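You operate a simulated robot arm through the tools that you are given. There is no shell and no other tool. Be economical: measure what you need, move in short steps, check, and stop when the job is done.

Carry out the task below with a simulated two-armed robot. There is one attempt and no reset: what you move stays moved.

## Task
Pick up the blue bottle from the top of the yellow bench with one hand, pass it to the other hand and put it on the shelf under the worn table. Set down upright: bottle.

Only the result counts: the job must be done as asked and must still hold three seconds after the hand-in. Knocking over, shifting, dropping, spilling or breaking anything else fails it.

## Robot
Two 7-joint arms with two-finger parallel grippers on one trunk, on a base that drives. Base frame: it is fixed to the floor where the robot stands at the start and does not move with it; the origin is under the middle of the robot, x ahead of it, y to its left, z up; the surface under the hand at the start is at about z = 800. Readings come in mm, rad, newtons and seconds.
The left shoulder is at the start at [45, 101, 1110], the right one opposite. With the tool pointing down near the work surface each hand reaches from about 220 to 520 mm from the robot's upright axis, wherever it stands, measured 20 degrees to its own side. Places, roughly: shelf under the worn table [4200, -1500, 400]. Payload 2.4 kg a hand.
Tool frame (each hand has its own): the origin (TCP) lies between the finger pads and is the grasp point; the fingertips stand 24 mm ahead of it; z points along the fingers, y is the line along which they close. The gripper opens to 68 mm. The fingers are 17 mm wide and 10 mm thick; the gripper's body (40 by 70 mm) begins 41 mm behind the TCP.
Orientation is told as [roll, pitch, yaw] about the base's x, y, z axes, in that order, counted from this pose: with the fingers straight down and closing along the base's y, the tool's x points along the base's -x, its y along +y and its z along -z.

## Interface
- The arms move only by the tool jog_arm. It takes "left_series", "right_series" or both (then of equal length, played together; a hand with none holds still); each is a list of rows, each a list of 7 numbers: the turn, a rotation vector about the tool's x, y, z in rad, then the shift along the tool's x, y, z in m, then the gripper command, from -1 (shut) to 1 (fully open), values between in proportion. In form: [[ax, ay, az, x, y, z, fingers], ...]. A call has 1 to 12 rows; each row shifts and turns the commanded pose from where the row before left it, along the tool's axes as they then stand. Each row takes 0.2 s and may step no farther than 50 mm and 0.15 rad from the row before; otherwise, or with a gripper value out of range, the whole call is refused. A pose out of reach is approached as far as the arm can. The call stops where the force on the tool passes 40 N (or 10 N more than at its start, if that is more) or the arm is blocked; 0.2 s more then pass. Each finger travels about 72 mm/s and halts on what it meets, pressing with about 44 N; the grip force reading is that of the motor and also rises with nothing between the fingers. The clock runs only during rows and for 0.2 s after the last one: add rows that do not move to give the fingers time. It gives the time, the measured TCP pose, the force on the tool (base axes), the opening and the grip force at its end, in the units of the frame above (readings bear some noise), with the torque about the TCP (base axes, N m) and any sound that the robot's microphone picked up.
- Cameras (640 x 400 px; columns grow to the right, rows downward): "scene" is now at [111.4, 46.9, 1255.3]; the picture's right is [0.57, -0.82, 0.00], its down [-0.58, -0.40, -0.71] and it looks along [0.59, 0.41, -0.70] (base axes); focal length 255 px, centre (320, 200). "left" rides on the left gripper at [84, -11, -75] in its tool frame; the picture's right is [0.13, 0.99, 0.00], its down [-0.60, 0.08, -0.79] and it looks along [-0.79, 0.10, 0.61] (tool axes); focal length 251 px, centre (320, 200). "right" rides on the right gripper at [84, 11, -75] in its tool frame; the picture's right is [-0.13, 0.99, 0.00], its down [-0.60, -0.08, -0.79] and it looks along [-0.79, -0.10, 0.61] (tool axes); focal length 251 px, centre (320, 200). There is no depth. A picture from a camera that has moved, and an enlarged one, comes with that camera's place and axes in the base frame and with its lens.
- grab_frame(camera): a new picture of that camera. No time passes.
- raise_lower(by): slides the trunk up (or, below 0, down) by that many mm; the arms and the scene camera ride with it, the base frame stays. It gives what a move gives, with no picture.
- drive_base(legs): drives the robot by 1 to 6 legs, each [ahead, left, turn to the left] in mm, mm and rad, along the robot's own axes; the way and the turn of a leg run together, so that a leg with both is an arc; at most 1500 mm and 3.142 rad a leg. The arms and the cameras ride along, it lands a little off, and it stops where it bumps. It gives what a move gives.
- turn_head(pan, tilt): turns the head with the scene camera to pan (to the left, within 1.501 rad either way) and tilt (down, from -0.506 to 1.204), counted from straight ahead of the robot. It gives what a move gives.
- zoom(camera, box): a new picture of the part [left, top, right, bottom] of that camera's present view, enlarged. No time passes.
- sign_off(): hands the job in; it is judged then, once.

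Work in short steps. Places have to be worked out from the pictures, the camera data and where the tool is seen: move nearer, look again, correct. Check each grasp and each placing, and mend what went wrong. You have 120 turns and 108 pictures in all, those below and enlarged ones among them. Open the grippers and draw the arms clear of the work before you hand the job in, unless the task says otherwise; then end with one line.

The tools are called after ">>>" as name(argument=value, ...) on one line, values as JSON. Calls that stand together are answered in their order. jog_arm: Moves the arms, as the interface text tells. Its arguments: {"type":"object","properties":{"left_series":{"type":"array","items":{"type":"array","items":{"type":"number"}}},"right_series":{"type":"array","items":{"type":"array","items":{"type":"number"}}}},"required":[]} The other tools are called the same way: raise_lower (by) slides the trunk up or down; drive_base (legs) drives the base; turn_head (pan, tilt) turns the head that bears the scene camera; grab_frame (camera) takes a picture; zoom (camera, box) takes an enlarged picture of a part of a camera's view; sign_off () hands the job in.

At the start:

```text
clock: 0.0
left_position: [232.8, 327.0, 1030.0]
left_tcp_rot: [-0.001, -0.002, 0.002]
left_wrist_force: [0.5, 0.0, -0.1]
left_torque: [0.01, 0.01, -0.02]
left_opening: 67.9
left_grasp_force: 0.1
right_position: [324.6, 30.1, 1081.7]
right_tcp_rot: [0.0, 0.0, -0.001]
right_wrist_force: [0.8, -0.6, 0.5]
right_torque: [-0.01, 0.0, -0.02]
right_opening: 68.0
right_grasp_force: 0.0
trunk travel left (down, up): [-325.0, 524.0]
robot x, y, heading: [0.8, 0.8, -0.001]
head pan, tilt: [0.606, 0.775]
```

scene: 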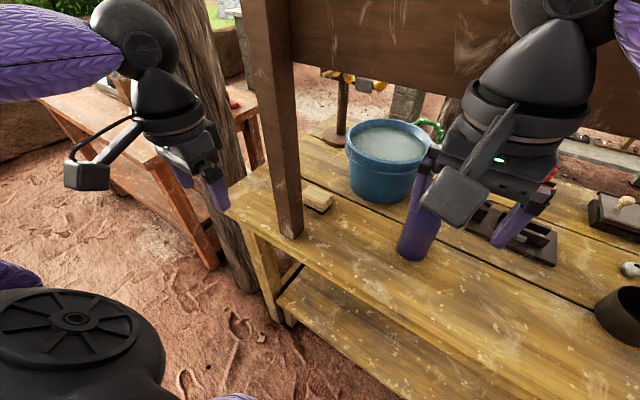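
right: 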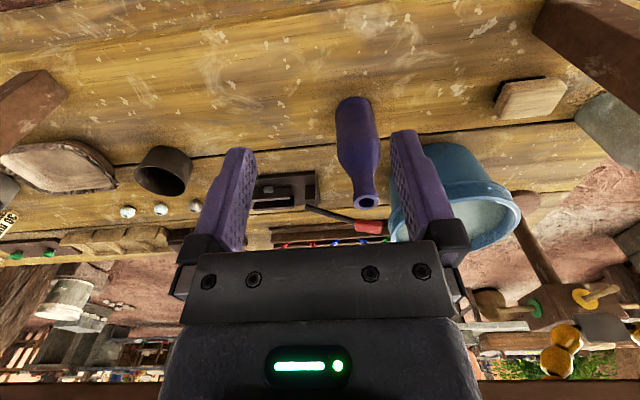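
left: 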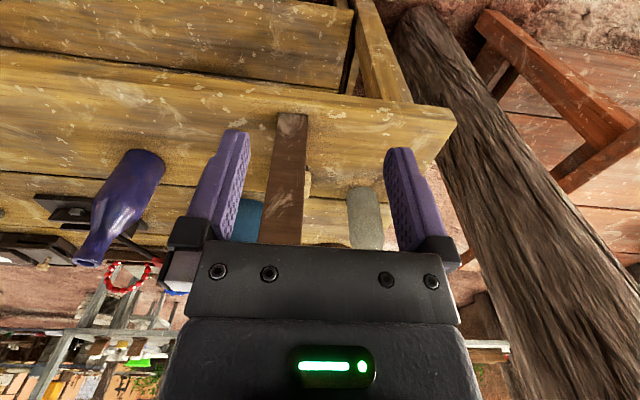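

The bottle stands near (478, 64), roughly 185 mm tall with a neck, on z≈800. I look straight ahead first to see the bottle and its surroundings.

>>> turn_head(pan=0.1, tilt=0.6)

>>> grab_frame(camera="scene")

>>> turn_head(pan=-0.5, tilt=0.2)

>>> grab_frame(camera="scene")

>>> zoom(camera="right", box=[280, 60, 480, 260])

```text
clock: 0.9
left_position: [232.7, 326.5, 1031.4]
left_tcp_rot: [-0.002, 0.0, 0.002]
left_wrist_force: [0.1, -0.5, 0.4]
left_torque: [0.03, 0.01, 0.02]
left_opening: 68.0
left_grasp_force: 0.0
right_position: [323.8, 31.3, 1080.0]
right_tcp_rot: [0.0, 0.001, 0.001]
right_wrist_force: [-0.4, 0.2, 0.3]
right_torque: [0.02, 0.01, 0.0]
right_opening: 67.9
right_grasp_force: 0.0
trunk travel left (down, up): [-325.0, 524.0]
robot x, y, heading: [4.8, -1.6, 0.001]
head pan, tilt: [0.099, 0.6]
```

```text
104 pictures are left
camera scene: at [132.1, 9.2, 1270.1], right [0.1, -0.99, 0.0], down [-0.56, -0.06, -0.82], along [0.82, 0.08, -0.57], focal length 255 px, centre (320, 200)
```

scene: 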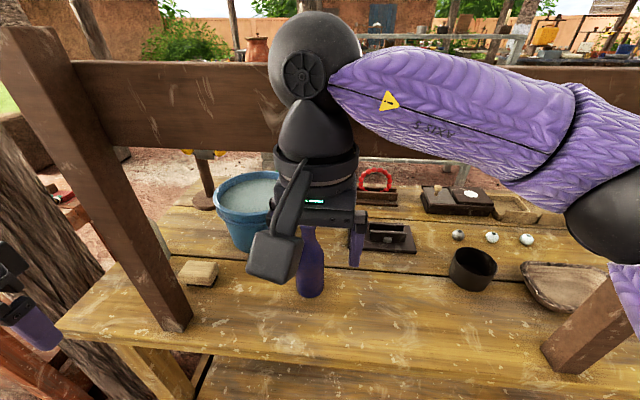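

```text
clock: 1.9
left_position: [233.1, 325.9, 1032.3]
left_tcp_rot: [-0.002, -0.002, 0.002]
left_wrist_force: [0.5, -0.3, -1.4]
left_torque: [0.0, -0.03, 0.01]
left_opening: 68.0
left_grasp_force: 0.1
right_position: [324.8, 32.4, 1080.1]
right_tcp_rot: [-0.001, 0.0, 0.0]
right_wrist_force: [-0.2, 0.3, -0.1]
right_torque: [0.01, 0.01, 0.03]
right_opening: 68.0
right_grasp_force: 0.0
trunk travel left (down, up): [-325.0, 524.0]
robot x, y, heading: [1.1, -2.1, 0.004]
head pan, tilt: [-0.499, 0.201]
```

```text
103 pictures are left
camera scene: at [126.0, -44.2, 1306.8], right [-0.48, -0.88, 0.0], down [-0.18, 0.1, -0.98], along [0.86, -0.47, -0.2], focal length 255 px, centre (320, 200)
```

scene: 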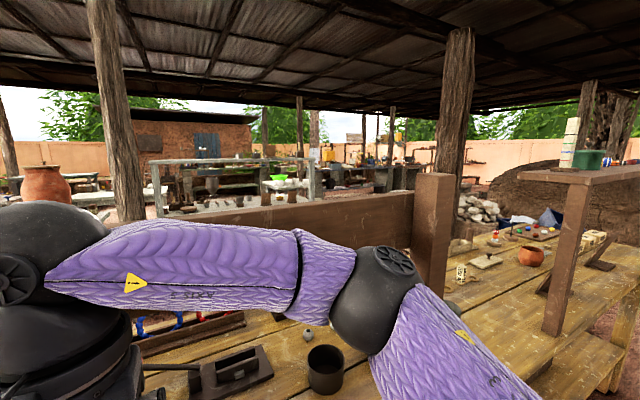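

```text
2.00 times, centred on (380, 160) of right
camera zoom: at [240.3, 41.7, 1156.1], right [0.13, 0.99, 0.0], down [0.6, -0.08, 0.79], along [0.79, -0.1, -0.61], focal length 503 px, centre (200, 280)
```

zoom: 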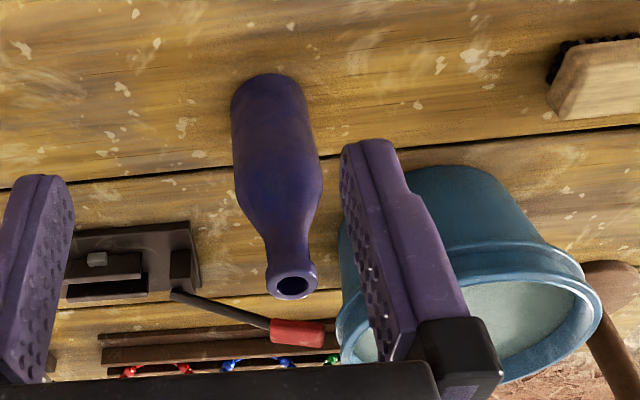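

The bottle is about 60 mm wide up to z≈905, with a ~26 mm neck from 945 to 985. A front portal stands at x≈390 with its beam at z≈1150–1260, so the hand has to go in under the beam, tilted forward. I back off to re-orient the right hand, and lower the trunk somewhat.

>>> drive_base(legs=[[-300, 0, 0]])

>>> raise_lower(by=-100)

>>> turn_head(pan=0.0, tilt=0.5)

>>> grab_frame(camera="scene")

```text
clock: 4.0
left_position: [-70.3, 326.3, 1031.3]
left_tcp_rot: [-0.002, -0.001, 0.003]
left_wrist_force: [0.4, 0.5, -0.2]
left_torque: [0.0, -0.01, 0.01]
left_opening: 68.0
left_grasp_force: 0.0
right_position: [22.4, 31.6, 1079.6]
right_tcp_rot: [0.0, 0.001, 0.004]
right_wrist_force: [0.3, -0.5, 0.4]
right_torque: [0.0, 0.01, -0.01]
right_opening: 68.1
right_grasp_force: 0.0
trunk travel left (down, up): [-325.0, 524.0]
robot x, y, heading: [-299.5, 1.2, 0.002]
head pan, tilt: [-0.499, 0.201]
```

```text
clock: 5.3
left_position: [-69.7, 325.2, 931.8]
left_tcp_rot: [-0.004, 0.0, 0.004]
left_wrist_force: [-0.1, 0.6, 0.2]
left_torque: [-0.02, 0.02, -0.04]
left_opening: 67.8
left_grasp_force: 0.1
right_position: [20.8, 32.1, 980.6]
right_tcp_rot: [0.002, -0.001, 0.003]
right_wrist_force: [-0.2, 0.1, -0.4]
right_torque: [-0.01, -0.04, -0.02]
right_opening: 67.9
right_grasp_force: 0.0
trunk travel left (down, up): [-225.0, 624.0]
robot x, y, heading: [-299.1, -0.6, 0.0]
head pan, tilt: [-0.499, 0.201]
```

```text
clock: 6.2
left_position: [-70.1, 326.8, 930.8]
left_tcp_rot: [-0.002, -0.001, 0.004]
left_wrist_force: [0.4, -0.3, -0.4]
left_torque: [0.02, -0.01, 0.0]
left_opening: 68.0
left_grasp_force: 0.1
right_position: [23.1, 32.2, 979.8]
right_tcp_rot: [0.0, 0.0, 0.003]
right_wrist_force: [0.0, -0.2, -0.1]
right_torque: [0.0, -0.01, -0.03]
right_opening: 68.0
right_grasp_force: 0.1
trunk travel left (down, up): [-225.0, 624.0]
robot x, y, heading: [-302.1, 1.1, 0.002]
head pan, tilt: [0.0, 0.499]
```

```text
101 pictures are left
camera scene: at [-144.9, 0.3, 1177.8], right [0.0, -1.0, 0.0], down [-0.48, 0.0, -0.88], along [0.88, 0.0, -0.48], focal length 255 px, centre (320, 200)
```

scene: 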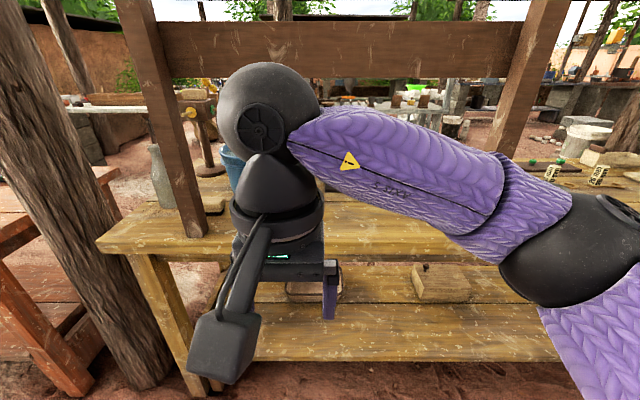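

Beam confirmed at z 1149–1236. I now tilt the right hand forward by about 55° while moving it ahead, down and to the left.

>>> jog_arm(right_series=[[0, -0.137, 0, -0.0169, 0.0047, 0.0157, 1], [0, -0.137, 0, -0.0146, 0.0047, 0.0179, 1], [0, -0.137, 0, -0.012, 0.0047, 0.0197, 1], [0, -0.137, 0, -0.0092, 0.0047, 0.0211, 1], [0, -0.137, 0, -0.0062, 0.0047, 0.0222, 1], [0, -0.137, 0, -0.0032, 0.0047, 0.0229, 1], [0, -0.137, 0, 0, 0.0047, 0.0231, 1], [0, 0, 0, 0, 0, 0, 1]])

>>> grab_frame(camera="scene")

>>> grab_frame(camera="right")

```text
clock: 8.1
left_position: [-70.2, 326.3, 930.8]
left_tcp_rot: [-0.002, -0.003, 0.006]
left_wrist_force: [0.2, -0.7, 0.5]
left_torque: [0.01, -0.03, -0.01]
left_opening: 67.8
left_grasp_force: 0.0
right_position: [140.4, 65.3, 872.6]
right_tcp_rot: [0.0, -0.959, 0.002]
right_wrist_force: [0.9, -0.5, -0.6]
right_torque: [-0.01, -0.01, 0.0]
right_opening: 67.7
right_grasp_force: 0.1
trunk travel left (down, up): [-225.0, 624.0]
robot x, y, heading: [-300.7, -1.3, 0.003]
head pan, tilt: [0.0, 0.499]
```

```text
100 pictures are left
camera scene: at [-144.8, 0.4, 1177.8], right [0.0, -1.0, 0.0], down [-0.48, 0.0, -0.88], along [0.88, 0.0, -0.48], focal length 255 px, centre (320, 200)
```

scene: 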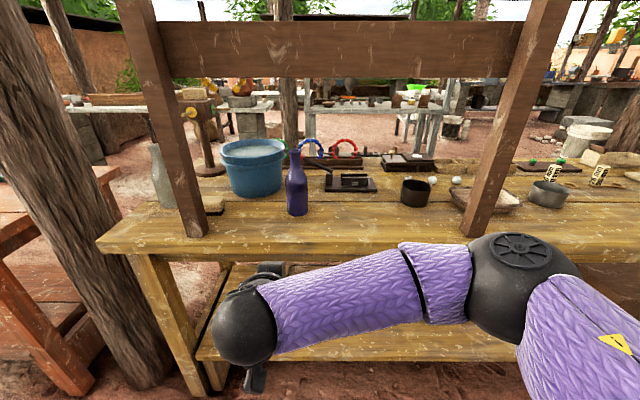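

```text
99 pictures are left
camera right: at [30.7, 75.6, 847.4], right [0.07, 0.99, 0.11], down [-0.3, -0.08, 0.95], along [0.95, -0.1, 0.3], focal length 251 px, centre (320, 200)
```

right: 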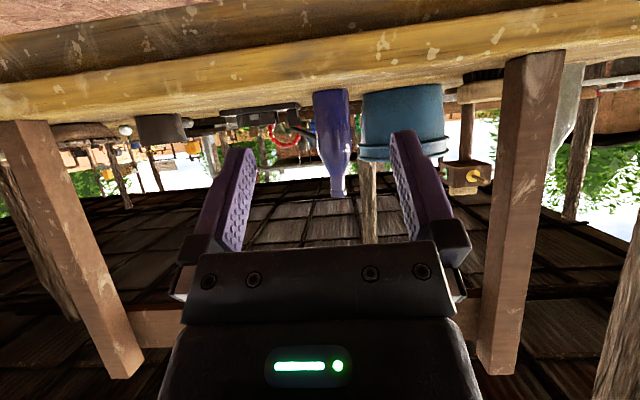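

The hand fits under the beam, and the bottle is estimated at (485, 65) with the hand at y=65. I drive forward 220 mm to a pre-grasp.

>>> drive_base(legs=[[220, 0, 0]])

>>> grab_frame(camera="right")

>>> grab_frame(camera="scene")

```text
clock: 9.7
left_position: [144.1, 328.1, 930.7]
left_tcp_rot: [-0.001, -0.001, 0.006]
left_wrist_force: [-0.5, -0.6, 0.2]
left_torque: [0.01, -0.01, 0.01]
left_opening: 68.4
left_grasp_force: 0.1
right_position: [353.7, 66.8, 872.5]
right_tcp_rot: [0.001, -0.958, 0.004]
right_wrist_force: [0.9, -0.2, -0.3]
right_torque: [-0.01, 0.0, -0.04]
right_opening: 68.1
right_grasp_force: 0.2
trunk travel left (down, up): [-225.0, 624.0]
robot x, y, heading: [-86.3, 0.6, 0.004]
head pan, tilt: [0.0, 0.499]
```

```text
98 pictures are left
camera right: at [244.3, 76.5, 847.7], right [0.07, 0.99, 0.11], down [-0.3, -0.08, 0.95], along [0.95, -0.1, 0.29], focal length 251 px, centre (320, 200)
```

right: 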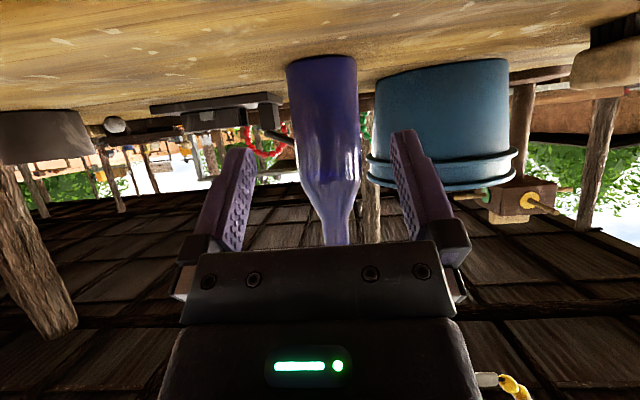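

```text
97 pictures are left
camera scene: at [69.0, 1.2, 1177.8], right [0.0, -1.0, 0.0], down [-0.48, 0.0, -0.88], along [0.88, 0.0, -0.48], focal length 255 px, centre (320, 200)
```

scene: 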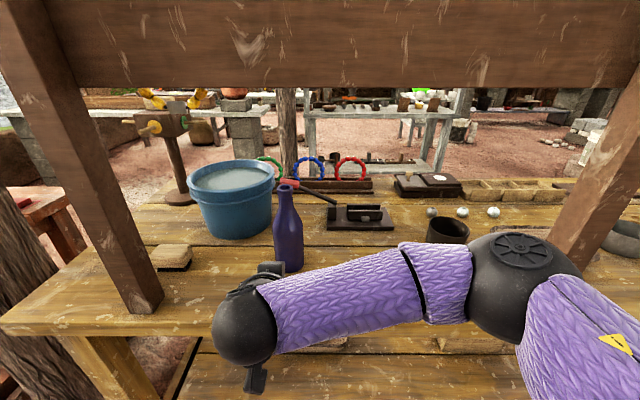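

The TCP is at (354, 67, 872). I zoom in on the bottle to refine its axis before closing in.

>>> zoom(camera="scene", box=[220, 170, 360, 290])

>>> zoom(camera="right", box=[200, 40, 460, 260])

```text
3.33 times, centred on (290, 230) of scene
camera zoom: at [69.0, 1.2, 1177.8], right [0.0, -1.0, 0.0], down [-0.48, 0.0, -0.88], along [0.88, 0.0, -0.48], focal length 850 px, centre (420, 100)
```

zoom: 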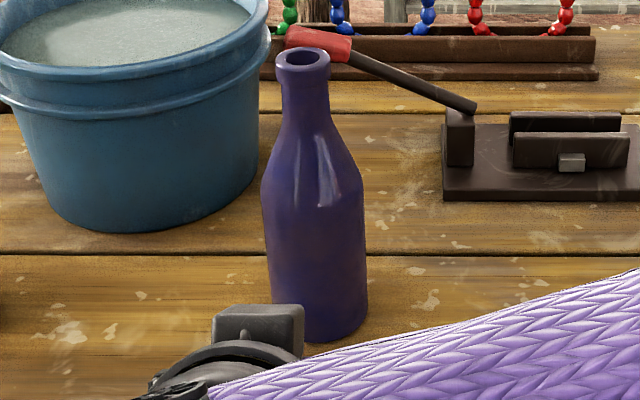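

```text
1.82 times, centred on (330, 150) of right
camera zoom: at [244.3, 76.5, 847.7], right [0.07, 0.99, 0.11], down [-0.3, -0.08, 0.95], along [0.95, -0.1, 0.29], focal length 457 px, centre (302, 291)
```

zoom: 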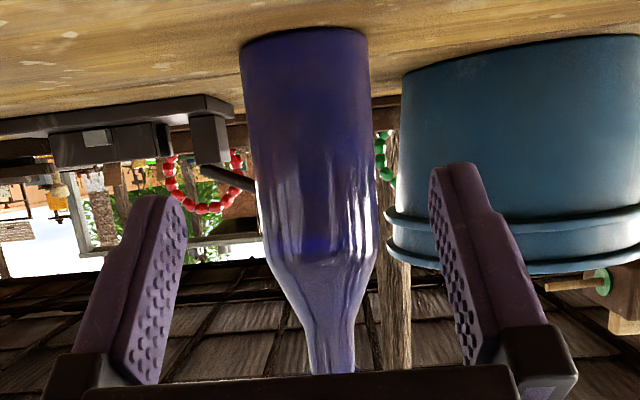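

Bottle axis is about (482, 66). With the tilted palm I'll take it at TCP x≈471, z≈870. I advance 85 mm now, shifting 1 mm right, and check the centring.

>>> jog_arm(right_series=[[0, 0, 0, -0.0098, -0.0004, 0.0139, 1], [0, 0, 0, -0.0098, -0.0004, 0.0139, 1], [0, 0, 0, -0.0098, -0.0004, 0.0139, 1], [0, 0, 0, -0.0098, 0, 0.0139, 1], [0, 0, 0, -0.0098, 0, 0.0139, 1], [0, 0, 0, 0, 0, 0, 1]])

>>> grab_frame(camera="right")

>>> grab_frame(camera="scene")

```text
clock: 11.1
left_position: [143.7, 327.7, 931.4]
left_tcp_rot: [-0.001, -0.002, 0.005]
left_wrist_force: [0.2, -0.3, 0.8]
left_torque: [0.01, -0.01, -0.01]
left_opening: 68.0
left_grasp_force: 0.1
right_position: [440.6, 66.0, 871.8]
right_tcp_rot: [0.0, -0.959, 0.003]
right_wrist_force: [-0.6, 0.2, 0.4]
right_torque: [-0.01, -0.01, -0.02]
right_opening: 68.2
right_grasp_force: 0.1
trunk travel left (down, up): [-225.0, 624.0]
robot x, y, heading: [-89.8, 1.5, -0.001]
head pan, tilt: [0.0, 0.499]
```

```text
94 pictures are left
camera right: at [330.1, 76.2, 847.8], right [0.07, 0.99, 0.11], down [-0.3, -0.08, 0.95], along [0.95, -0.1, 0.29], focal length 251 px, centre (320, 200)
```

right: 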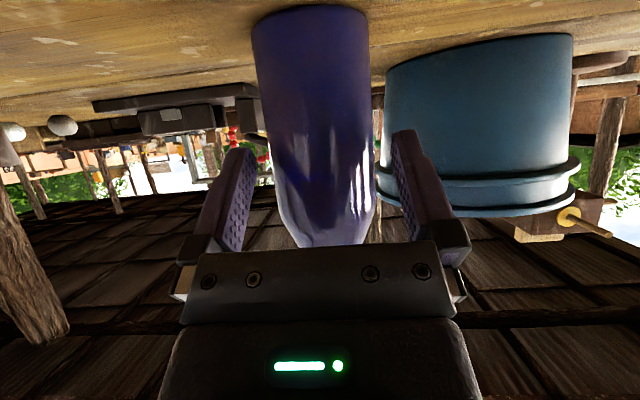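

```text
93 pictures are left
camera scene: at [69.1, 1.3, 1177.8], right [0.0, -1.0, 0.0], down [-0.48, 0.0, -0.88], along [0.88, 0.0, -0.48], focal length 255 px, centre (320, 200)
```

scene: 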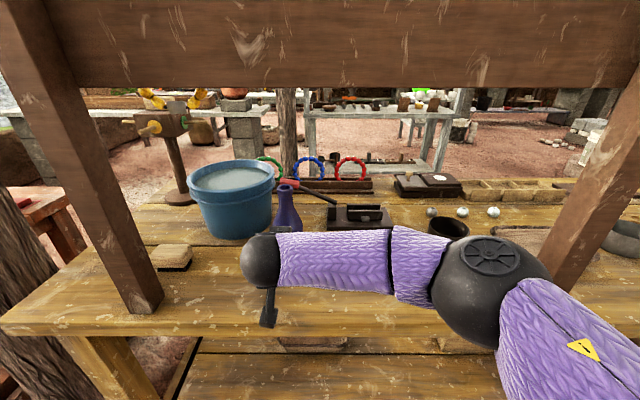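

The bottle is centred between the fingers (y≈65.7 vs TCP 66.0). I advance 31 mm more and close.

>>> jog_arm(right_series=[[0, 0, 0, -0.0059, 0, 0.0084, 1], [0, 0, 0, -0.0059, 0, 0.0084, 1], [0, 0, 0, -0.0059, 0, 0.0084, 1], [0, 0, 0, 0, 0, 0, 1]])

>>> grab_frame(camera="right")

```text
clock: 12.1
left_position: [144.1, 327.5, 930.9]
left_tcp_rot: [-0.002, -0.003, 0.003]
left_wrist_force: [0.1, 1.1, -1.2]
left_torque: [0.0, 0.01, -0.01]
left_opening: 68.0
left_grasp_force: 0.0
right_position: [470.2, 65.2, 871.8]
right_tcp_rot: [0.0, -0.958, 0.003]
right_wrist_force: [0.1, 0.5, -0.6]
right_torque: [0.0, 0.01, -0.02]
right_opening: 67.9
right_grasp_force: 0.1
trunk travel left (down, up): [-225.0, 624.0]
robot x, y, heading: [-88.0, 0.9, 0.005]
head pan, tilt: [0.0, 0.499]
```

```text
92 pictures are left
camera right: at [360.0, 75.6, 846.7], right [0.07, 0.99, 0.11], down [-0.3, -0.08, 0.95], along [0.95, -0.1, 0.29], focal length 251 px, centre (320, 200)
```

right: 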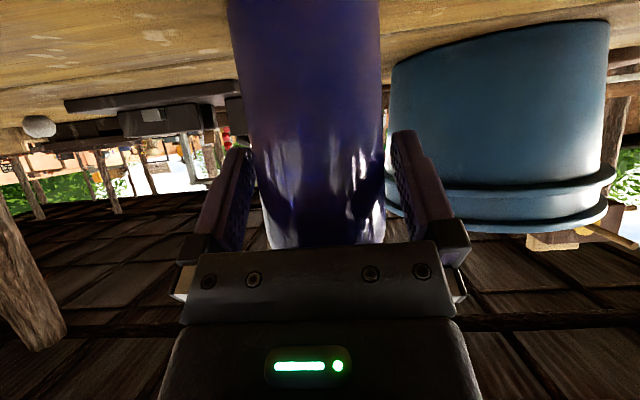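

The bottle is between the pads. I close the fingers and hold.

>>> jog_arm(right_series=[[0, 0, 0, 0, 0, 0, -1], [0, 0, 0, 0, 0, 0, -1], [0, 0, 0, 0, 0, 0, -1], [0, 0, 0, 0, 0, 0, -1]])

```text
clock: 13.1
left_position: [144.6, 328.2, 930.6]
left_tcp_rot: [-0.003, -0.003, 0.005]
left_wrist_force: [0.2, 0.7, -0.1]
left_torque: [0.01, 0.01, 0.0]
left_opening: 68.0
left_grasp_force: 0.0
right_position: [468.6, 66.2, 871.4]
right_tcp_rot: [0.002, -0.958, 0.005]
right_wrist_force: [0.5, -0.8, 0.7]
right_torque: [0.02, -0.02, 0.0]
right_opening: 58.8
right_grasp_force: 44.1
trunk travel left (down, up): [-225.0, 624.0]
robot x, y, heading: [-88.5, -0.0, 0.007]
head pan, tilt: [0.0, 0.499]
```

Held at 58.8 mm with 44 N. I lift it 50 mm straight up.

>>> jog_arm(right_series=[[0, 0, 0, -0.0082, 0, -0.00575, -1], [0, 0, 0, -0.0082, 0, -0.00575, -1], [0, 0, 0, -0.0082, 0, -0.00575, -1], [0, 0, 0, -0.0082, 0, -0.00575, -1], [0, 0, 0, -0.0082, 0, -0.00575, -1], [0, 0, 0, 0, 0, 0, -1]])

>>> grab_frame(camera="scene")

>>> grab_frame(camera="right")

```text
clock: 14.5
left_position: [142.9, 328.0, 931.0]
left_tcp_rot: [0.001, -0.001, 0.006]
left_wrist_force: [0.8, 0.3, 0.0]
left_torque: [0.0, -0.03, 0.02]
left_opening: 68.2
left_grasp_force: 0.1
right_position: [470.3, 65.5, 921.8]
right_tcp_rot: [0.001, -0.96, 0.004]
right_wrist_force: [-0.2, -0.4, -1.7]
right_torque: [-0.04, 0.05, 0.03]
right_opening: 58.9
right_grasp_force: 44.3
trunk travel left (down, up): [-225.0, 624.0]
robot x, y, heading: [-90.3, 1.9, 0.006]
head pan, tilt: [0.0, 0.499]
```

```text
91 pictures are left
camera scene: at [69.2, 1.3, 1177.7], right [0.0, -1.0, 0.0], down [-0.48, 0.0, -0.88], along [0.88, 0.0, -0.48], focal length 255 px, centre (320, 200)
```

scene: 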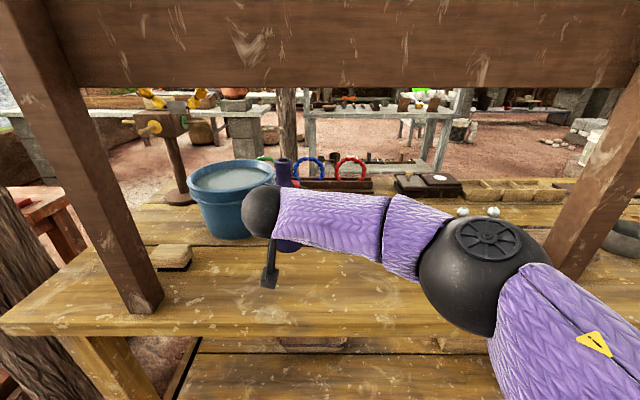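

```text
90 pictures are left
camera right: at [360.6, 75.8, 897.3], right [0.07, 0.99, 0.11], down [-0.3, -0.08, 0.95], along [0.95, -0.1, 0.29], focal length 251 px, centre (320, 200)
```

right: 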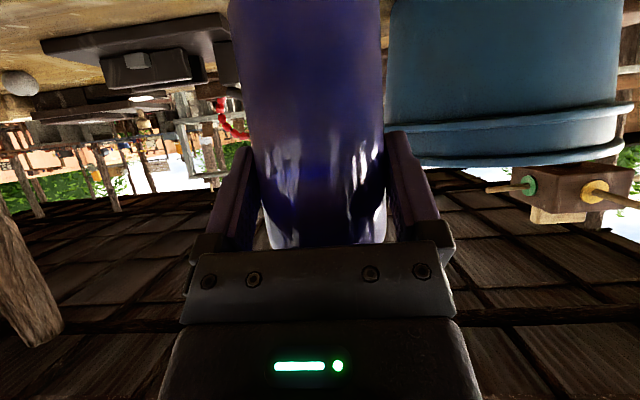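

Lifted upright and secure. I drive straight back out from the bench.

>>> drive_base(legs=[[-320, 0, 0]])

>>> turn_head(pan=0.1, tilt=0.6)

>>> grab_frame(camera="scene")

>>> turn_head(pan=-1.4, tilt=0.3)

>>> grab_frame(camera="scene")

```text
clock: 16.6
left_position: [-176.5, 325.8, 931.3]
left_tcp_rot: [-0.002, -0.001, 0.01]
left_wrist_force: [0.1, 0.8, -0.1]
left_torque: [0.03, -0.01, -0.01]
left_opening: 68.1
left_grasp_force: 0.1
right_position: [150.8, 67.7, 922.4]
right_tcp_rot: [0.0, -0.959, 0.009]
right_wrist_force: [-1.7, -0.5, -1.9]
right_torque: [0.01, 0.0, 0.02]
right_opening: 58.9
right_grasp_force: 44.0
trunk travel left (down, up): [-225.0, 624.0]
robot x, y, heading: [-409.6, -0.4, 0.008]
head pan, tilt: [0.0, 0.499]
```

```text
clock: 17.3
left_position: [-176.4, 326.6, 930.0]
left_tcp_rot: [-0.004, -0.001, 0.011]
left_wrist_force: [1.0, 0.1, -0.9]
left_torque: [0.02, 0.04, 0.05]
left_opening: 67.8
left_grasp_force: 0.2
right_position: [150.6, 67.0, 922.5]
right_tcp_rot: [0.0, -0.958, 0.009]
right_wrist_force: [0.3, 0.6, -2.6]
right_torque: [0.0, 0.01, 0.01]
right_opening: 58.6
right_grasp_force: 44.6
trunk travel left (down, up): [-225.0, 624.0]
robot x, y, heading: [-404.2, -1.8, 0.009]
head pan, tilt: [0.099, 0.6]
```

```text
89 pictures are left
camera scene: at [-252.7, 8.8, 1168.7], right [0.11, -0.99, 0.0], down [-0.56, -0.06, -0.83], along [0.82, 0.09, -0.56], focal length 255 px, centre (320, 200)
```

scene: 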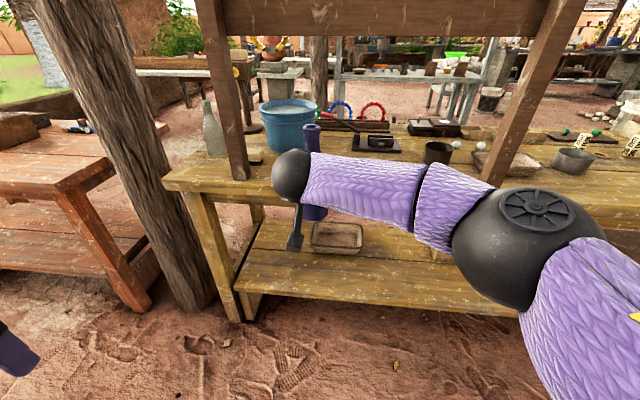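

```text
clock: 18.9
left_position: [-176.3, 326.5, 931.9]
left_tcp_rot: [-0.001, -0.001, 0.01]
left_wrist_force: [-0.4, 1.0, -0.3]
left_torque: [0.0, -0.03, -0.02]
left_opening: 68.0
left_grasp_force: 0.0
right_position: [151.0, 67.3, 922.0]
right_tcp_rot: [0.0, -0.959, 0.008]
right_wrist_force: [0.2, 0.2, -1.3]
right_torque: [0.01, 0.0, -0.03]
right_opening: 58.7
right_grasp_force: 44.0
trunk travel left (down, up): [-225.0, 624.0]
robot x, y, heading: [-401.6, 0.2, 0.009]
head pan, tilt: [-1.4, 0.3]
```

```text
88 pictures are left
camera scene: at [-323.8, -92.5, 1196.2], right [-0.98, -0.18, 0.0], down [-0.05, 0.29, -0.96], along [0.17, -0.94, -0.3], focal length 255 px, centre (320, 200)
```

scene: 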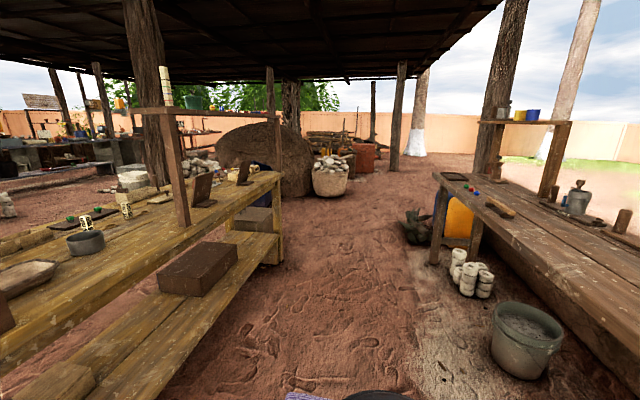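

The right hand holds the bottle clear of the bench, so the handover can happen here. I draw the right hand back 110 mm and tilt the left hand forward, 25° below level, so that it can later take the neck from the left.

>>> jog_arm(left_series=[[0, -0.142, 0, -0.0125, 0, -0.0112, 1], [0, -0.142, 0, -0.014, 0, -0.0093, 1], [0, -0.142, 0, -0.0151, 0, -0.0073, 1], [0, -0.142, 0, -0.016, 0, -0.005, 1], [0, -0.142, 0, -0.0166, 0, -0.0027, 1], [0, -0.142, 0, -0.0168, 0, -0.0003, 1], [0, -0.142, 0, -0.0167, 0, 0.002, 1], [0, -0.142, 0, -0.0162, 0, 0.0044, 1]], right_series=[[0, 0, 0, 0.0126, 0, -0.018, -1], [0, 0, 0, 0.0126, 0, -0.018, -1], [0, 0, 0, 0.0126, 0, -0.018, -1], [0, 0, 0, 0.0126, 0, -0.018, -1], [0, 0, 0, 0.0126, 0, -0.018, -1], [0, 0, 0, 0, 0, 0, -1], [0, 0, 0, 0, 0, 0, -1], [0, 0, 0, 0, 0, 0, -1]])

>>> turn_head(pan=0.3, tilt=0.6)

>>> grab_frame(camera="scene")

```text
clock: 20.7
left_position: [-75.4, 326.8, 1020.0]
left_tcp_rot: [-0.006, -1.14, 0.014]
left_wrist_force: [0.5, -0.2, -0.6]
left_torque: [0.0, 0.0, 0.0]
left_opening: 68.3
left_grasp_force: 0.1
right_position: [42.8, 65.1, 923.5]
right_tcp_rot: [0.0, -0.958, 0.01]
right_wrist_force: [-1.1, 0.0, -1.3]
right_torque: [0.03, -0.01, 0.01]
right_opening: 58.8
right_grasp_force: 44.3
trunk travel left (down, up): [-225.0, 624.0]
robot x, y, heading: [-404.3, -2.6, 0.012]
head pan, tilt: [-1.4, 0.3]
```

```text
clock: 22.4
left_position: [-75.1, 328.1, 1020.0]
left_tcp_rot: [-0.005, -1.136, 0.017]
left_wrist_force: [-0.4, 0.0, 0.1]
left_torque: [0.0, -0.03, 0.0]
left_opening: 68.1
left_grasp_force: 0.0
right_position: [41.7, 66.6, 923.4]
right_tcp_rot: [-0.002, -0.958, 0.008]
right_wrist_force: [0.6, -0.7, -1.7]
right_torque: [0.03, 0.0, 0.01]
right_opening: 58.7
right_grasp_force: 43.9
trunk travel left (down, up): [-225.0, 624.0]
robot x, y, heading: [-408.0, -2.0, 0.005]
head pan, tilt: [0.3, 0.6]
```

```text
87 pictures are left
camera scene: at [-256.4, 26.1, 1168.7], right [0.3, -0.95, 0.0], down [-0.54, -0.17, -0.82], along [0.79, 0.25, -0.57], focal length 255 px, centre (320, 200)
```

scene: 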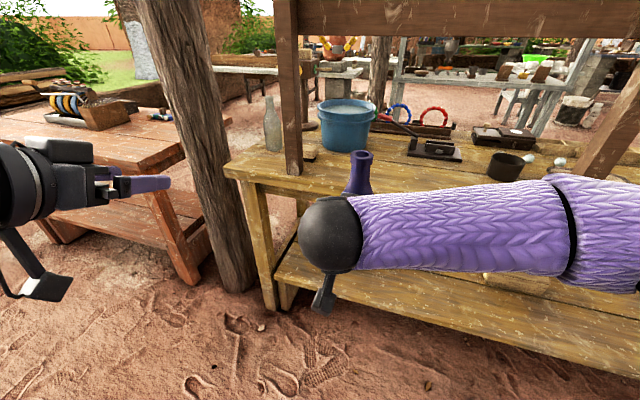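

The left hand is tilted at (−75, 328, 1020), and the bottle axis is at about (54, 66). I yaw the left hand 90° to the right so that it faces the neck, stopping about 160 mm to the left of it.

>>> jog_arm(left_series=[[0.1294, 0, 0.0604, -0.0049, -0.009, 0.0106, 1], [0.1294, 0, 0.0604, -0.0055, -0.0072, 0.0117, 1], [0.1294, 0, 0.0604, -0.0058, -0.0053, 0.0125, 1], [0.1294, 0, 0.0604, -0.0061, -0.0033, 0.013, 1], [0.1294, 0, 0.0604, -0.0062, -0.0012, 0.0133, 1], [0.1294, 0, 0.0604, -0.0062, 0.0009, 0.0133, 1], [0.1294, 0, 0.0604, -0.0061, 0.003, 0.0131, 1], [0.1294, 0, 0.0604, -0.0059, 0.005, 0.0126, 1], [0.1294, 0, 0.0604, -0.0055, 0.0069, 0.0119, 1], [0.1294, 0, 0.0604, -0.005, 0.0087, 0.0108, 1], [0.1294, 0, 0.0604, -0.0045, 0.0103, 0.0096, 1], [0, 0, 0, 0, 0, 0, 1]])

>>> grab_frame(camera="scene")

>>> grab_frame(camera="left")

```text
clock: 25.0
left_position: [52.7, 228.5, 1021.8]
left_tcp_rot: [0.012, -1.132, -1.572]
left_wrist_force: [-0.7, 0.5, 0.0]
left_torque: [0.0, -0.01, 0.03]
left_opening: 68.1
left_grasp_force: 0.1
right_position: [42.3, 65.5, 922.2]
right_tcp_rot: [0.0, -0.958, 0.007]
right_wrist_force: [0.2, 0.5, -1.9]
right_torque: [0.0, 0.0, -0.01]
right_opening: 58.8
right_grasp_force: 43.8
trunk travel left (down, up): [-225.0, 624.0]
robot x, y, heading: [-407.5, -3.5, 0.008]
head pan, tilt: [0.3, 0.6]
```

```text
86 pictures are left
camera scene: at [-256.1, 25.9, 1168.6], right [0.3, -0.95, 0.0], down [-0.54, -0.17, -0.82], along [0.79, 0.25, -0.57], focal length 255 px, centre (320, 200)
```

scene: 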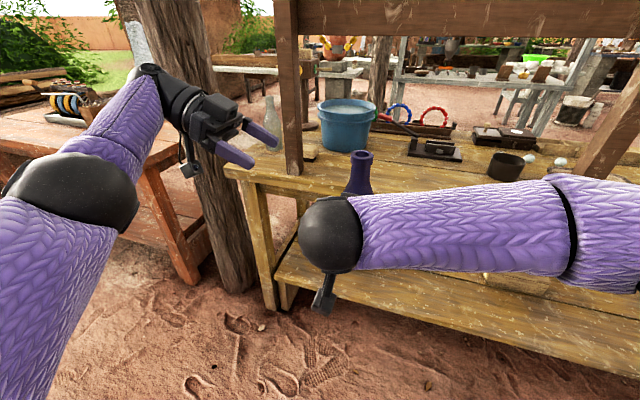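

```text
85 pictures are left
camera left: at [41.4, 331.2, 977.4], right [0.99, 0.06, -0.11], down [0.07, 0.46, 0.88], along [0.11, -0.88, 0.46], focal length 251 px, centre (320, 200)
```

left: 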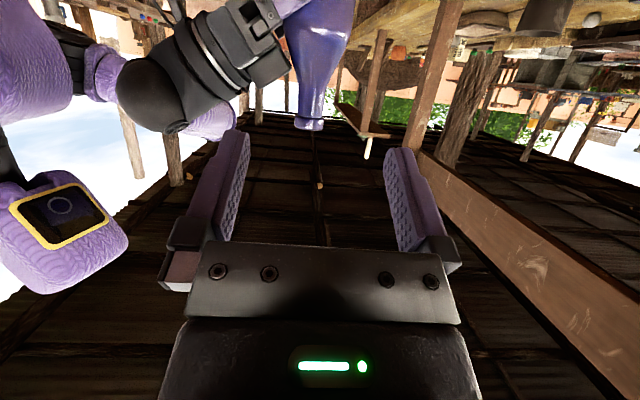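

The neck axis is at x≈53 and the lip at z≈1028; the left hand is at x=52.7. I advance 100 mm towards the neck, coming down slightly, then check.

>>> jog_arm(left_series=[[0, 0, 0, -0.007, 0, 0.0188, 1], [0, 0, 0, -0.007, 0, 0.0188, 1], [0, 0, 0, -0.007, 0, 0.0188, 1], [0, 0, 0, -0.007, 0, 0.0188, 1], [0, 0, 0, -0.007, 0, 0.0188, 1], [0, 0, 0, 0, 0, 0, 1]])

>>> grab_frame(camera="scene")

>>> grab_frame(camera="left")

```text
clock: 26.4
left_position: [54.9, 130.8, 1013.7]
left_tcp_rot: [0.008, -1.138, -1.567]
left_wrist_force: [0.3, 0.8, -0.3]
left_torque: [0.0, -0.02, -0.03]
left_opening: 67.9
left_grasp_force: 0.1
right_position: [42.7, 65.0, 922.1]
right_tcp_rot: [0.0, -0.959, 0.008]
right_wrist_force: [-0.4, -0.2, -2.1]
right_torque: [-0.02, 0.03, 0.0]
right_opening: 58.8
right_grasp_force: 43.9
trunk travel left (down, up): [-225.0, 624.0]
robot x, y, heading: [-407.9, -1.7, 0.009]
head pan, tilt: [0.3, 0.6]
```

```text
84 pictures are left
camera scene: at [-256.2, 26.1, 1168.6], right [0.3, -0.95, 0.0], down [-0.54, -0.17, -0.82], along [0.79, 0.25, -0.57], focal length 255 px, centre (320, 200)
```

scene: 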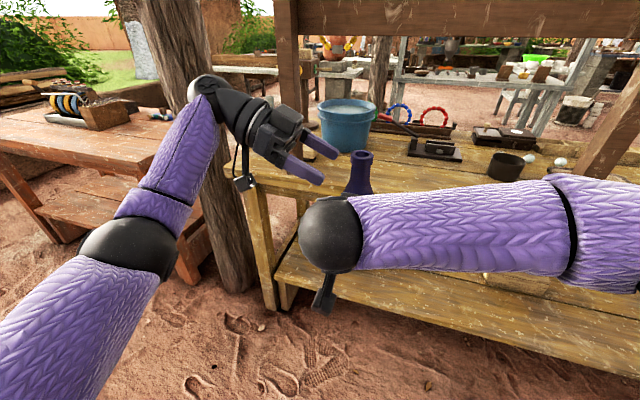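

```text
83 pictures are left
camera left: at [42.9, 232.3, 969.0], right [0.99, 0.07, -0.11], down [0.07, 0.47, 0.88], along [0.11, -0.88, 0.46], focal length 251 px, centre (320, 200)
```

left: 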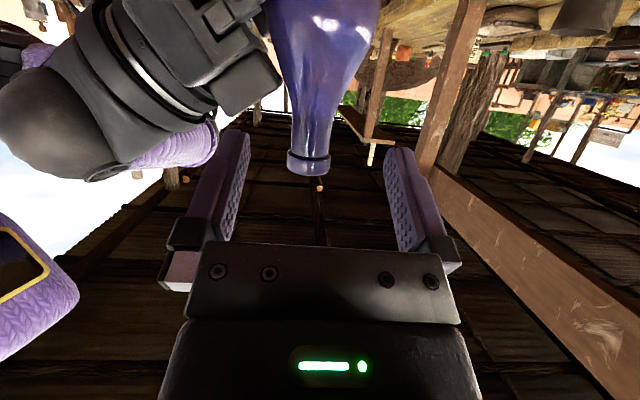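

The lip is at x≈52 and all parts are clear. I advance the last 64 mm with a small correction, fingers still open.

>>> jog_arm(left_series=[[0, 0, 0, -0.0054, -0.0006, 0.0151, 1], [0, 0, 0, -0.0054, -0.0006, 0.0151, 1], [0, 0, 0, -0.0054, -0.0006, 0.0151, 1], [0, 0, 0, -0.0054, 0, 0.0151, 1], [0, 0, 0, 0, 0, 0, 1]])

>>> grab_frame(camera="left")

>>> grab_frame(camera="scene")

```text
clock: 27.2
left_position: [54.1, 97.3, 1011.4]
left_tcp_rot: [0.013, -1.134, -1.565]
left_wrist_force: [5.2, 9.4, 1.9]
left_torque: [0.16, -0.01, -0.3]
left_opening: 64.1
left_grasp_force: 0.1
right_position: [44.0, 61.0, 921.6]
right_tcp_rot: [-0.003, -0.957, -0.009]
right_wrist_force: [-4.8, -9.1, -4.3]
right_torque: [0.62, -0.37, 0.37]
right_opening: 58.6
right_grasp_force: 44.1
trunk travel left (down, up): [-225.0, 624.0]
robot x, y, heading: [-409.0, -0.9, 0.011]
head pan, tilt: [0.3, 0.6]
stopped in row 3 (left hand): the force on the tool passed its limit at 60 N (the readings are from after the stop); the commanded pose is now the measured one
```

```text
82 pictures are left
camera left: at [41.2, 199.2, 966.4], right [0.99, 0.07, -0.11], down [0.07, 0.46, 0.88], along [0.12, -0.88, 0.46], focal length 251 px, centre (320, 200)
```

left: 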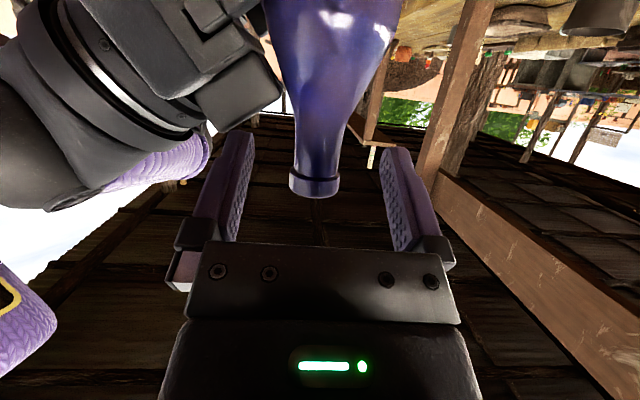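

```text
81 pictures are left
camera scene: at [-256.3, 26.3, 1168.6], right [0.3, -0.95, 0.0], down [-0.54, -0.17, -0.82], along [0.79, 0.25, -0.57], focal length 255 px, centre (320, 200)
```

scene: 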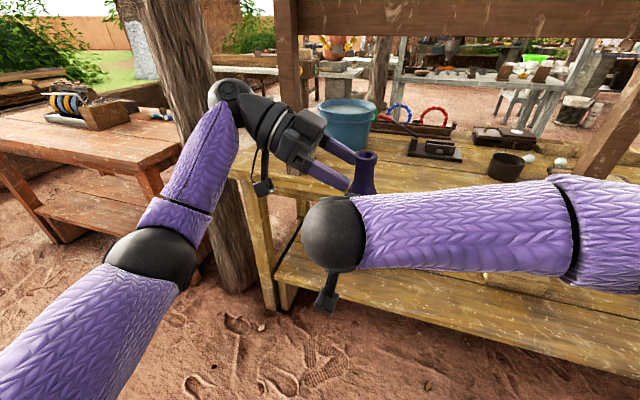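

The near left finger touched the body of the right gripper, so the 90° spacing is too tight. I withdraw the left hand 65 mm and then yaw the right hand, with the bottle, 0.7 rad to the left, so that its body swings away.

>>> jog_arm(left_series=[[0, 0, 0, 0.0092, 0, -0.0196, 1], [0, 0, 0, 0.0092, 0, -0.0196, 1], [0, 0, 0, 0.0092, 0, -0.0196, 1], [0, 0, 0, 0, 0, 0, 1]])

>>> jog_arm(right_series=[[-0.1145, 0, -0.0805, 0, 0, 0, -1], [-0.1145, 0, -0.0805, 0, 0, 0, -1], [-0.1145, 0, -0.0805, 0, 0, 0, -1], [-0.1145, 0, -0.0805, 0, 0, 0, -1], [-0.1145, 0, -0.0805, 0, 0, 0, -1], [0, 0, 0, 0, 0, 0, -1]])

>>> grab_frame(camera="left")

>>> grab_frame(camera="scene")

```text
clock: 28.2
left_position: [51.8, 162.5, 1011.3]
left_tcp_rot: [0.013, -1.133, -1.567]
left_wrist_force: [-0.3, -1.0, -0.3]
left_torque: [-0.02, -0.01, -0.03]
left_opening: 67.9
left_grasp_force: 0.1
right_position: [45.2, 61.1, 922.6]
right_tcp_rot: [-0.001, -0.957, -0.011]
right_wrist_force: [-0.3, 0.3, -1.7]
right_torque: [-0.02, 0.0, -0.01]
right_opening: 58.8
right_grasp_force: 44.0
trunk travel left (down, up): [-225.0, 624.0]
robot x, y, heading: [-406.7, -6.0, 0.006]
head pan, tilt: [0.3, 0.6]
```

```text
clock: 29.6
left_position: [52.0, 161.2, 1012.1]
left_tcp_rot: [0.013, -1.132, -1.567]
left_wrist_force: [0.5, 0.2, -0.3]
left_torque: [0.0, 0.03, 0.01]
left_opening: 68.0
left_grasp_force: 0.1
right_position: [44.9, 61.8, 921.4]
right_tcp_rot: [0.0, -0.957, 0.691]
right_wrist_force: [0.3, 0.0, -2.4]
right_torque: [0.0, 0.01, 0.03]
right_opening: 58.6
right_grasp_force: 44.0
trunk travel left (down, up): [-225.0, 624.0]
robot x, y, heading: [-409.2, -2.3, 0.013]
head pan, tilt: [0.3, 0.6]
```

```text
80 pictures are left
camera left: at [39.8, 262.9, 967.0], right [0.99, 0.07, -0.11], down [0.07, 0.46, 0.88], along [0.12, -0.88, 0.45], focal length 251 px, centre (320, 200)
```

left: 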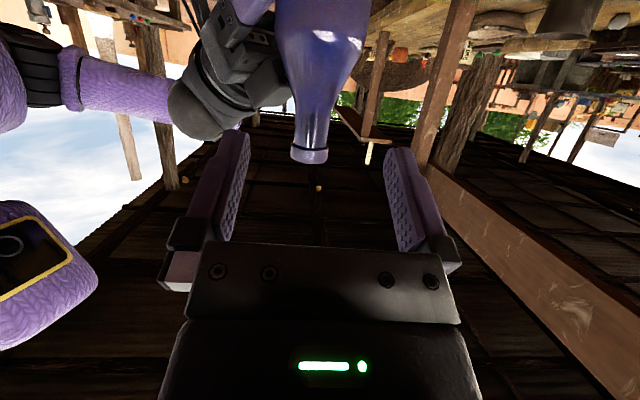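

```text
79 pictures are left
camera scene: at [-256.2, 26.0, 1168.6], right [0.3, -0.95, 0.0], down [-0.54, -0.17, -0.82], along [0.79, 0.25, -0.57], focal length 255 px, centre (320, 200)
```

scene: 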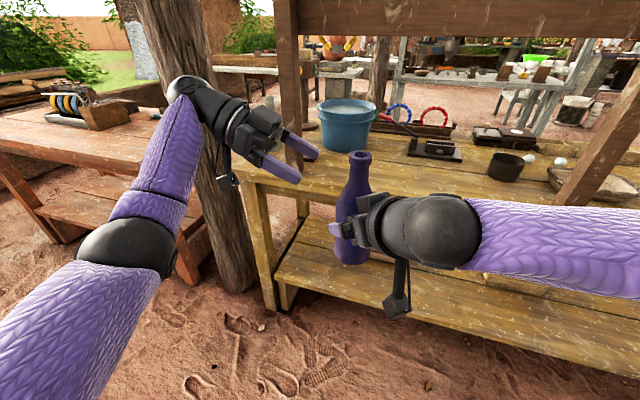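

That is much better. I yaw the right hand another 0.4 rad and narrow the left fingers to about 48 mm for extra clearance.

>>> jog_arm(right_series=[[-0.1105, 0, -0.0776, 0, 0, 0, -1], [-0.1105, 0, -0.0776, 0, 0, 0, -1], [-0.1105, 0, -0.0776, 0, 0, 0, -1], [0, 0, 0, 0, 0, 0, -1]], left_series=[[0, 0, 0, 0, 0, 0, 0.41], [0, 0, 0, 0, 0, 0, 0.41], [0, 0, 0, 0, 0, 0, 0.41], [0, 0, 0, 0, 0, 0, 0.41]])

>>> grab_frame(camera="left")

>>> grab_frame(camera="scene")

```text
clock: 30.6
left_position: [52.4, 161.0, 1012.2]
left_tcp_rot: [0.012, -1.132, -1.564]
left_wrist_force: [-0.3, 0.3, 0.5]
left_torque: [0.02, 0.0, 0.04]
left_opening: 47.7
left_grasp_force: 0.0
right_position: [45.4, 61.7, 922.0]
right_tcp_rot: [0.001, -0.958, 1.092]
right_wrist_force: [-0.5, -0.1, -1.6]
right_torque: [-0.02, 0.01, -0.01]
right_opening: 58.7
right_grasp_force: 44.0
trunk travel left (down, up): [-225.0, 624.0]
robot x, y, heading: [-408.8, -2.4, 0.011]
head pan, tilt: [0.3, 0.6]
```

```text
78 pictures are left
camera left: at [39.8, 262.9, 967.0], right [0.99, 0.07, -0.11], down [0.07, 0.46, 0.88], along [0.11, -0.88, 0.45], focal length 251 px, centre (320, 200)
```

left: 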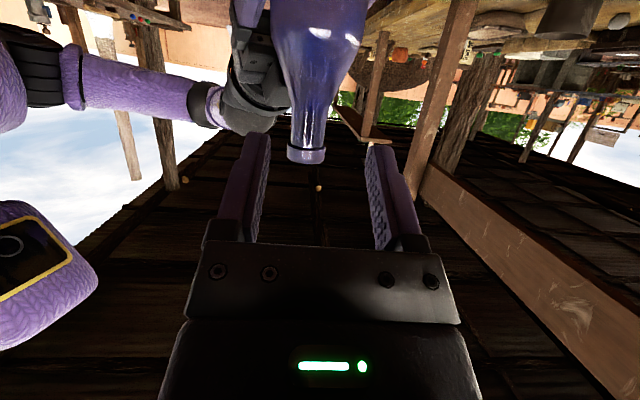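

```text
77 pictures are left
camera scene: at [-256.2, 26.0, 1168.6], right [0.3, -0.95, 0.0], down [-0.54, -0.17, -0.82], along [0.79, 0.25, -0.57], focal length 255 px, centre (320, 200)
```

scene: 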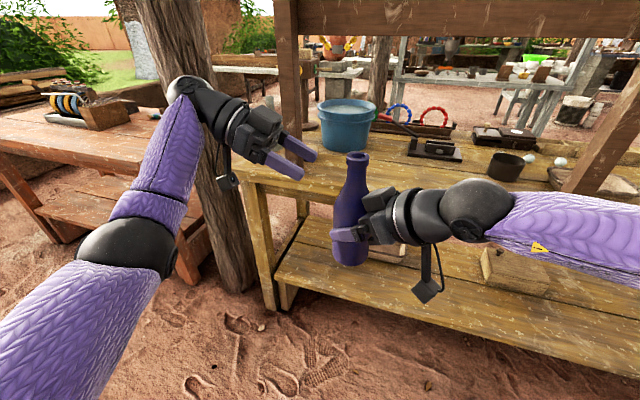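

The right hand is now nearly opposite the left one. Bottle axis is at about (50, 72). I advance 88 mm with a 3 mm sideways correction.

>>> jog_arm(left_series=[[0, 0, 0, -0.0067, -0.0008, 0.0163, 0.41], [0, 0, 0, -0.0067, -0.0007, 0.0163, 0.41], [0, 0, 0, -0.0067, -0.0007, 0.0163, 0.41], [0, 0, 0, -0.0067, -0.0006, 0.0163, 0.41], [0, 0, 0, -0.0067, 0, 0.0163, 0.41], [0, 0, 0, 0, 0, 0, 0.41]])

>>> grab_frame(camera="left")

>>> zoom(camera="scene", box=[260, 110, 440, 280])

```text
clock: 32.0
left_position: [51.9, 73.2, 1006.0]
left_tcp_rot: [0.012, -1.133, -1.564]
left_wrist_force: [0.4, 0.5, -0.4]
left_torque: [-0.04, -0.05, -0.01]
left_opening: 48.0
left_grasp_force: 0.0
right_position: [44.8, 61.7, 922.6]
right_tcp_rot: [0.001, -0.956, 1.095]
right_wrist_force: [0.1, 0.0, -1.6]
right_torque: [-0.02, 0.03, 0.0]
right_opening: 58.9
right_grasp_force: 44.2
trunk travel left (down, up): [-225.0, 624.0]
robot x, y, heading: [-406.3, -3.7, 0.012]
head pan, tilt: [0.3, 0.6]
```

```text
76 pictures are left
camera left: at [38.9, 174.4, 962.4], right [0.99, 0.07, -0.11], down [0.07, 0.46, 0.88], along [0.12, -0.88, 0.45], focal length 251 px, centre (320, 200)
```

left: 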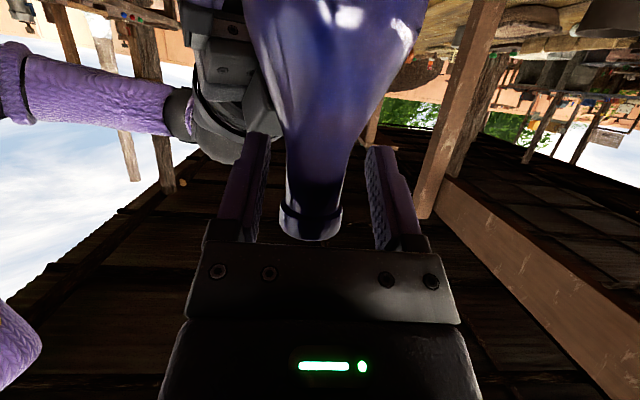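

```text
2.35 times, centred on (350, 195) of scene
camera zoom: at [-256.2, 26.0, 1168.6], right [0.3, -0.95, 0.0], down [-0.54, -0.17, -0.82], along [0.79, 0.25, -0.57], focal length 600 px, centre (249, 212)
```

zoom: 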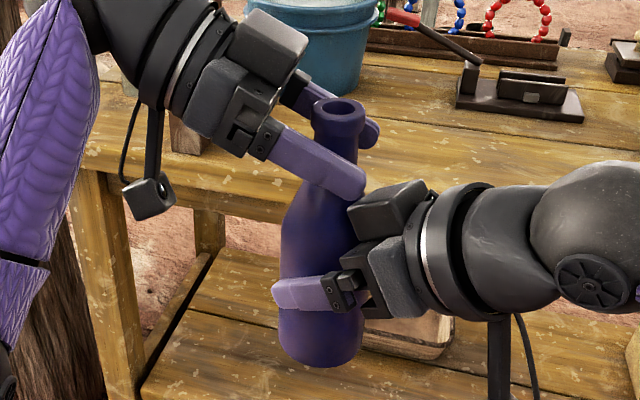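

The fingers straddle the neck, centred, with no contact force. I close the left hand.

>>> jog_arm(left_series=[[0, 0, 0, 0, 0, 0, -1], [0, 0, 0, 0, 0, 0, -1], [0, 0, 0, 0, 0, 0, -1], [0, 0, 0, 0, 0, 0, -1]])

>>> zoom(camera="scene", box=[260, 110, 440, 280])

```text
clock: 33.0
left_position: [50.9, 73.4, 1006.4]
left_tcp_rot: [0.013, -1.132, -1.566]
left_wrist_force: [-22.1, 3.0, 3.8]
left_torque: [0.33, 0.78, -0.15]
left_opening: 28.0
left_grasp_force: 42.7
right_position: [45.9, 62.5, 922.9]
right_tcp_rot: [0.002, -0.957, 1.089]
right_wrist_force: [22.5, -3.6, -5.8]
right_torque: [-0.18, 1.06, -0.15]
right_opening: 58.7
right_grasp_force: 44.4
trunk travel left (down, up): [-225.0, 624.0]
robot x, y, heading: [-406.1, -3.9, 0.007]
head pan, tilt: [0.3, 0.6]
```

```text
2.35 times, centred on (350, 195) of scene
camera zoom: at [-256.3, 26.0, 1168.6], right [0.3, -0.95, 0.0], down [-0.54, -0.17, -0.82], along [0.79, 0.25, -0.57], focal length 600 px, centre (249, 212)
```

zoom: 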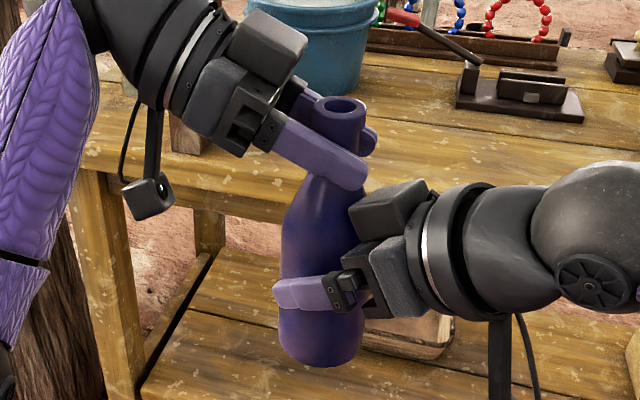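

Closed at 28 mm, but with a 22 N sideways preload. I relieve it by shifting the left hand −x about 2 mm while gripping.

>>> jog_arm(left_series=[[0, 0, 0, 0, -0.001, 0, -1], [0, 0, 0, 0, -0.001, 0, -1], [0, 0, 0, 0, 0, 0, -1]])

```text
clock: 33.8
left_position: [49.5, 74.8, 1006.3]
left_tcp_rot: [0.014, -1.133, -1.566]
left_wrist_force: [0.8, 8.1, 7.0]
left_torque: [0.03, 0.19, 0.09]
left_opening: 27.7
left_grasp_force: 42.4
right_position: [43.7, 62.7, 922.1]
right_tcp_rot: [0.0, -0.956, 1.097]
right_wrist_force: [-1.2, -7.0, -6.5]
right_torque: [0.53, -0.29, -0.12]
right_opening: 58.8
right_grasp_force: 44.3
trunk travel left (down, up): [-225.0, 624.0]
robot x, y, heading: [-404.6, 0.7, 0.014]
head pan, tilt: [0.3, 0.6]
```

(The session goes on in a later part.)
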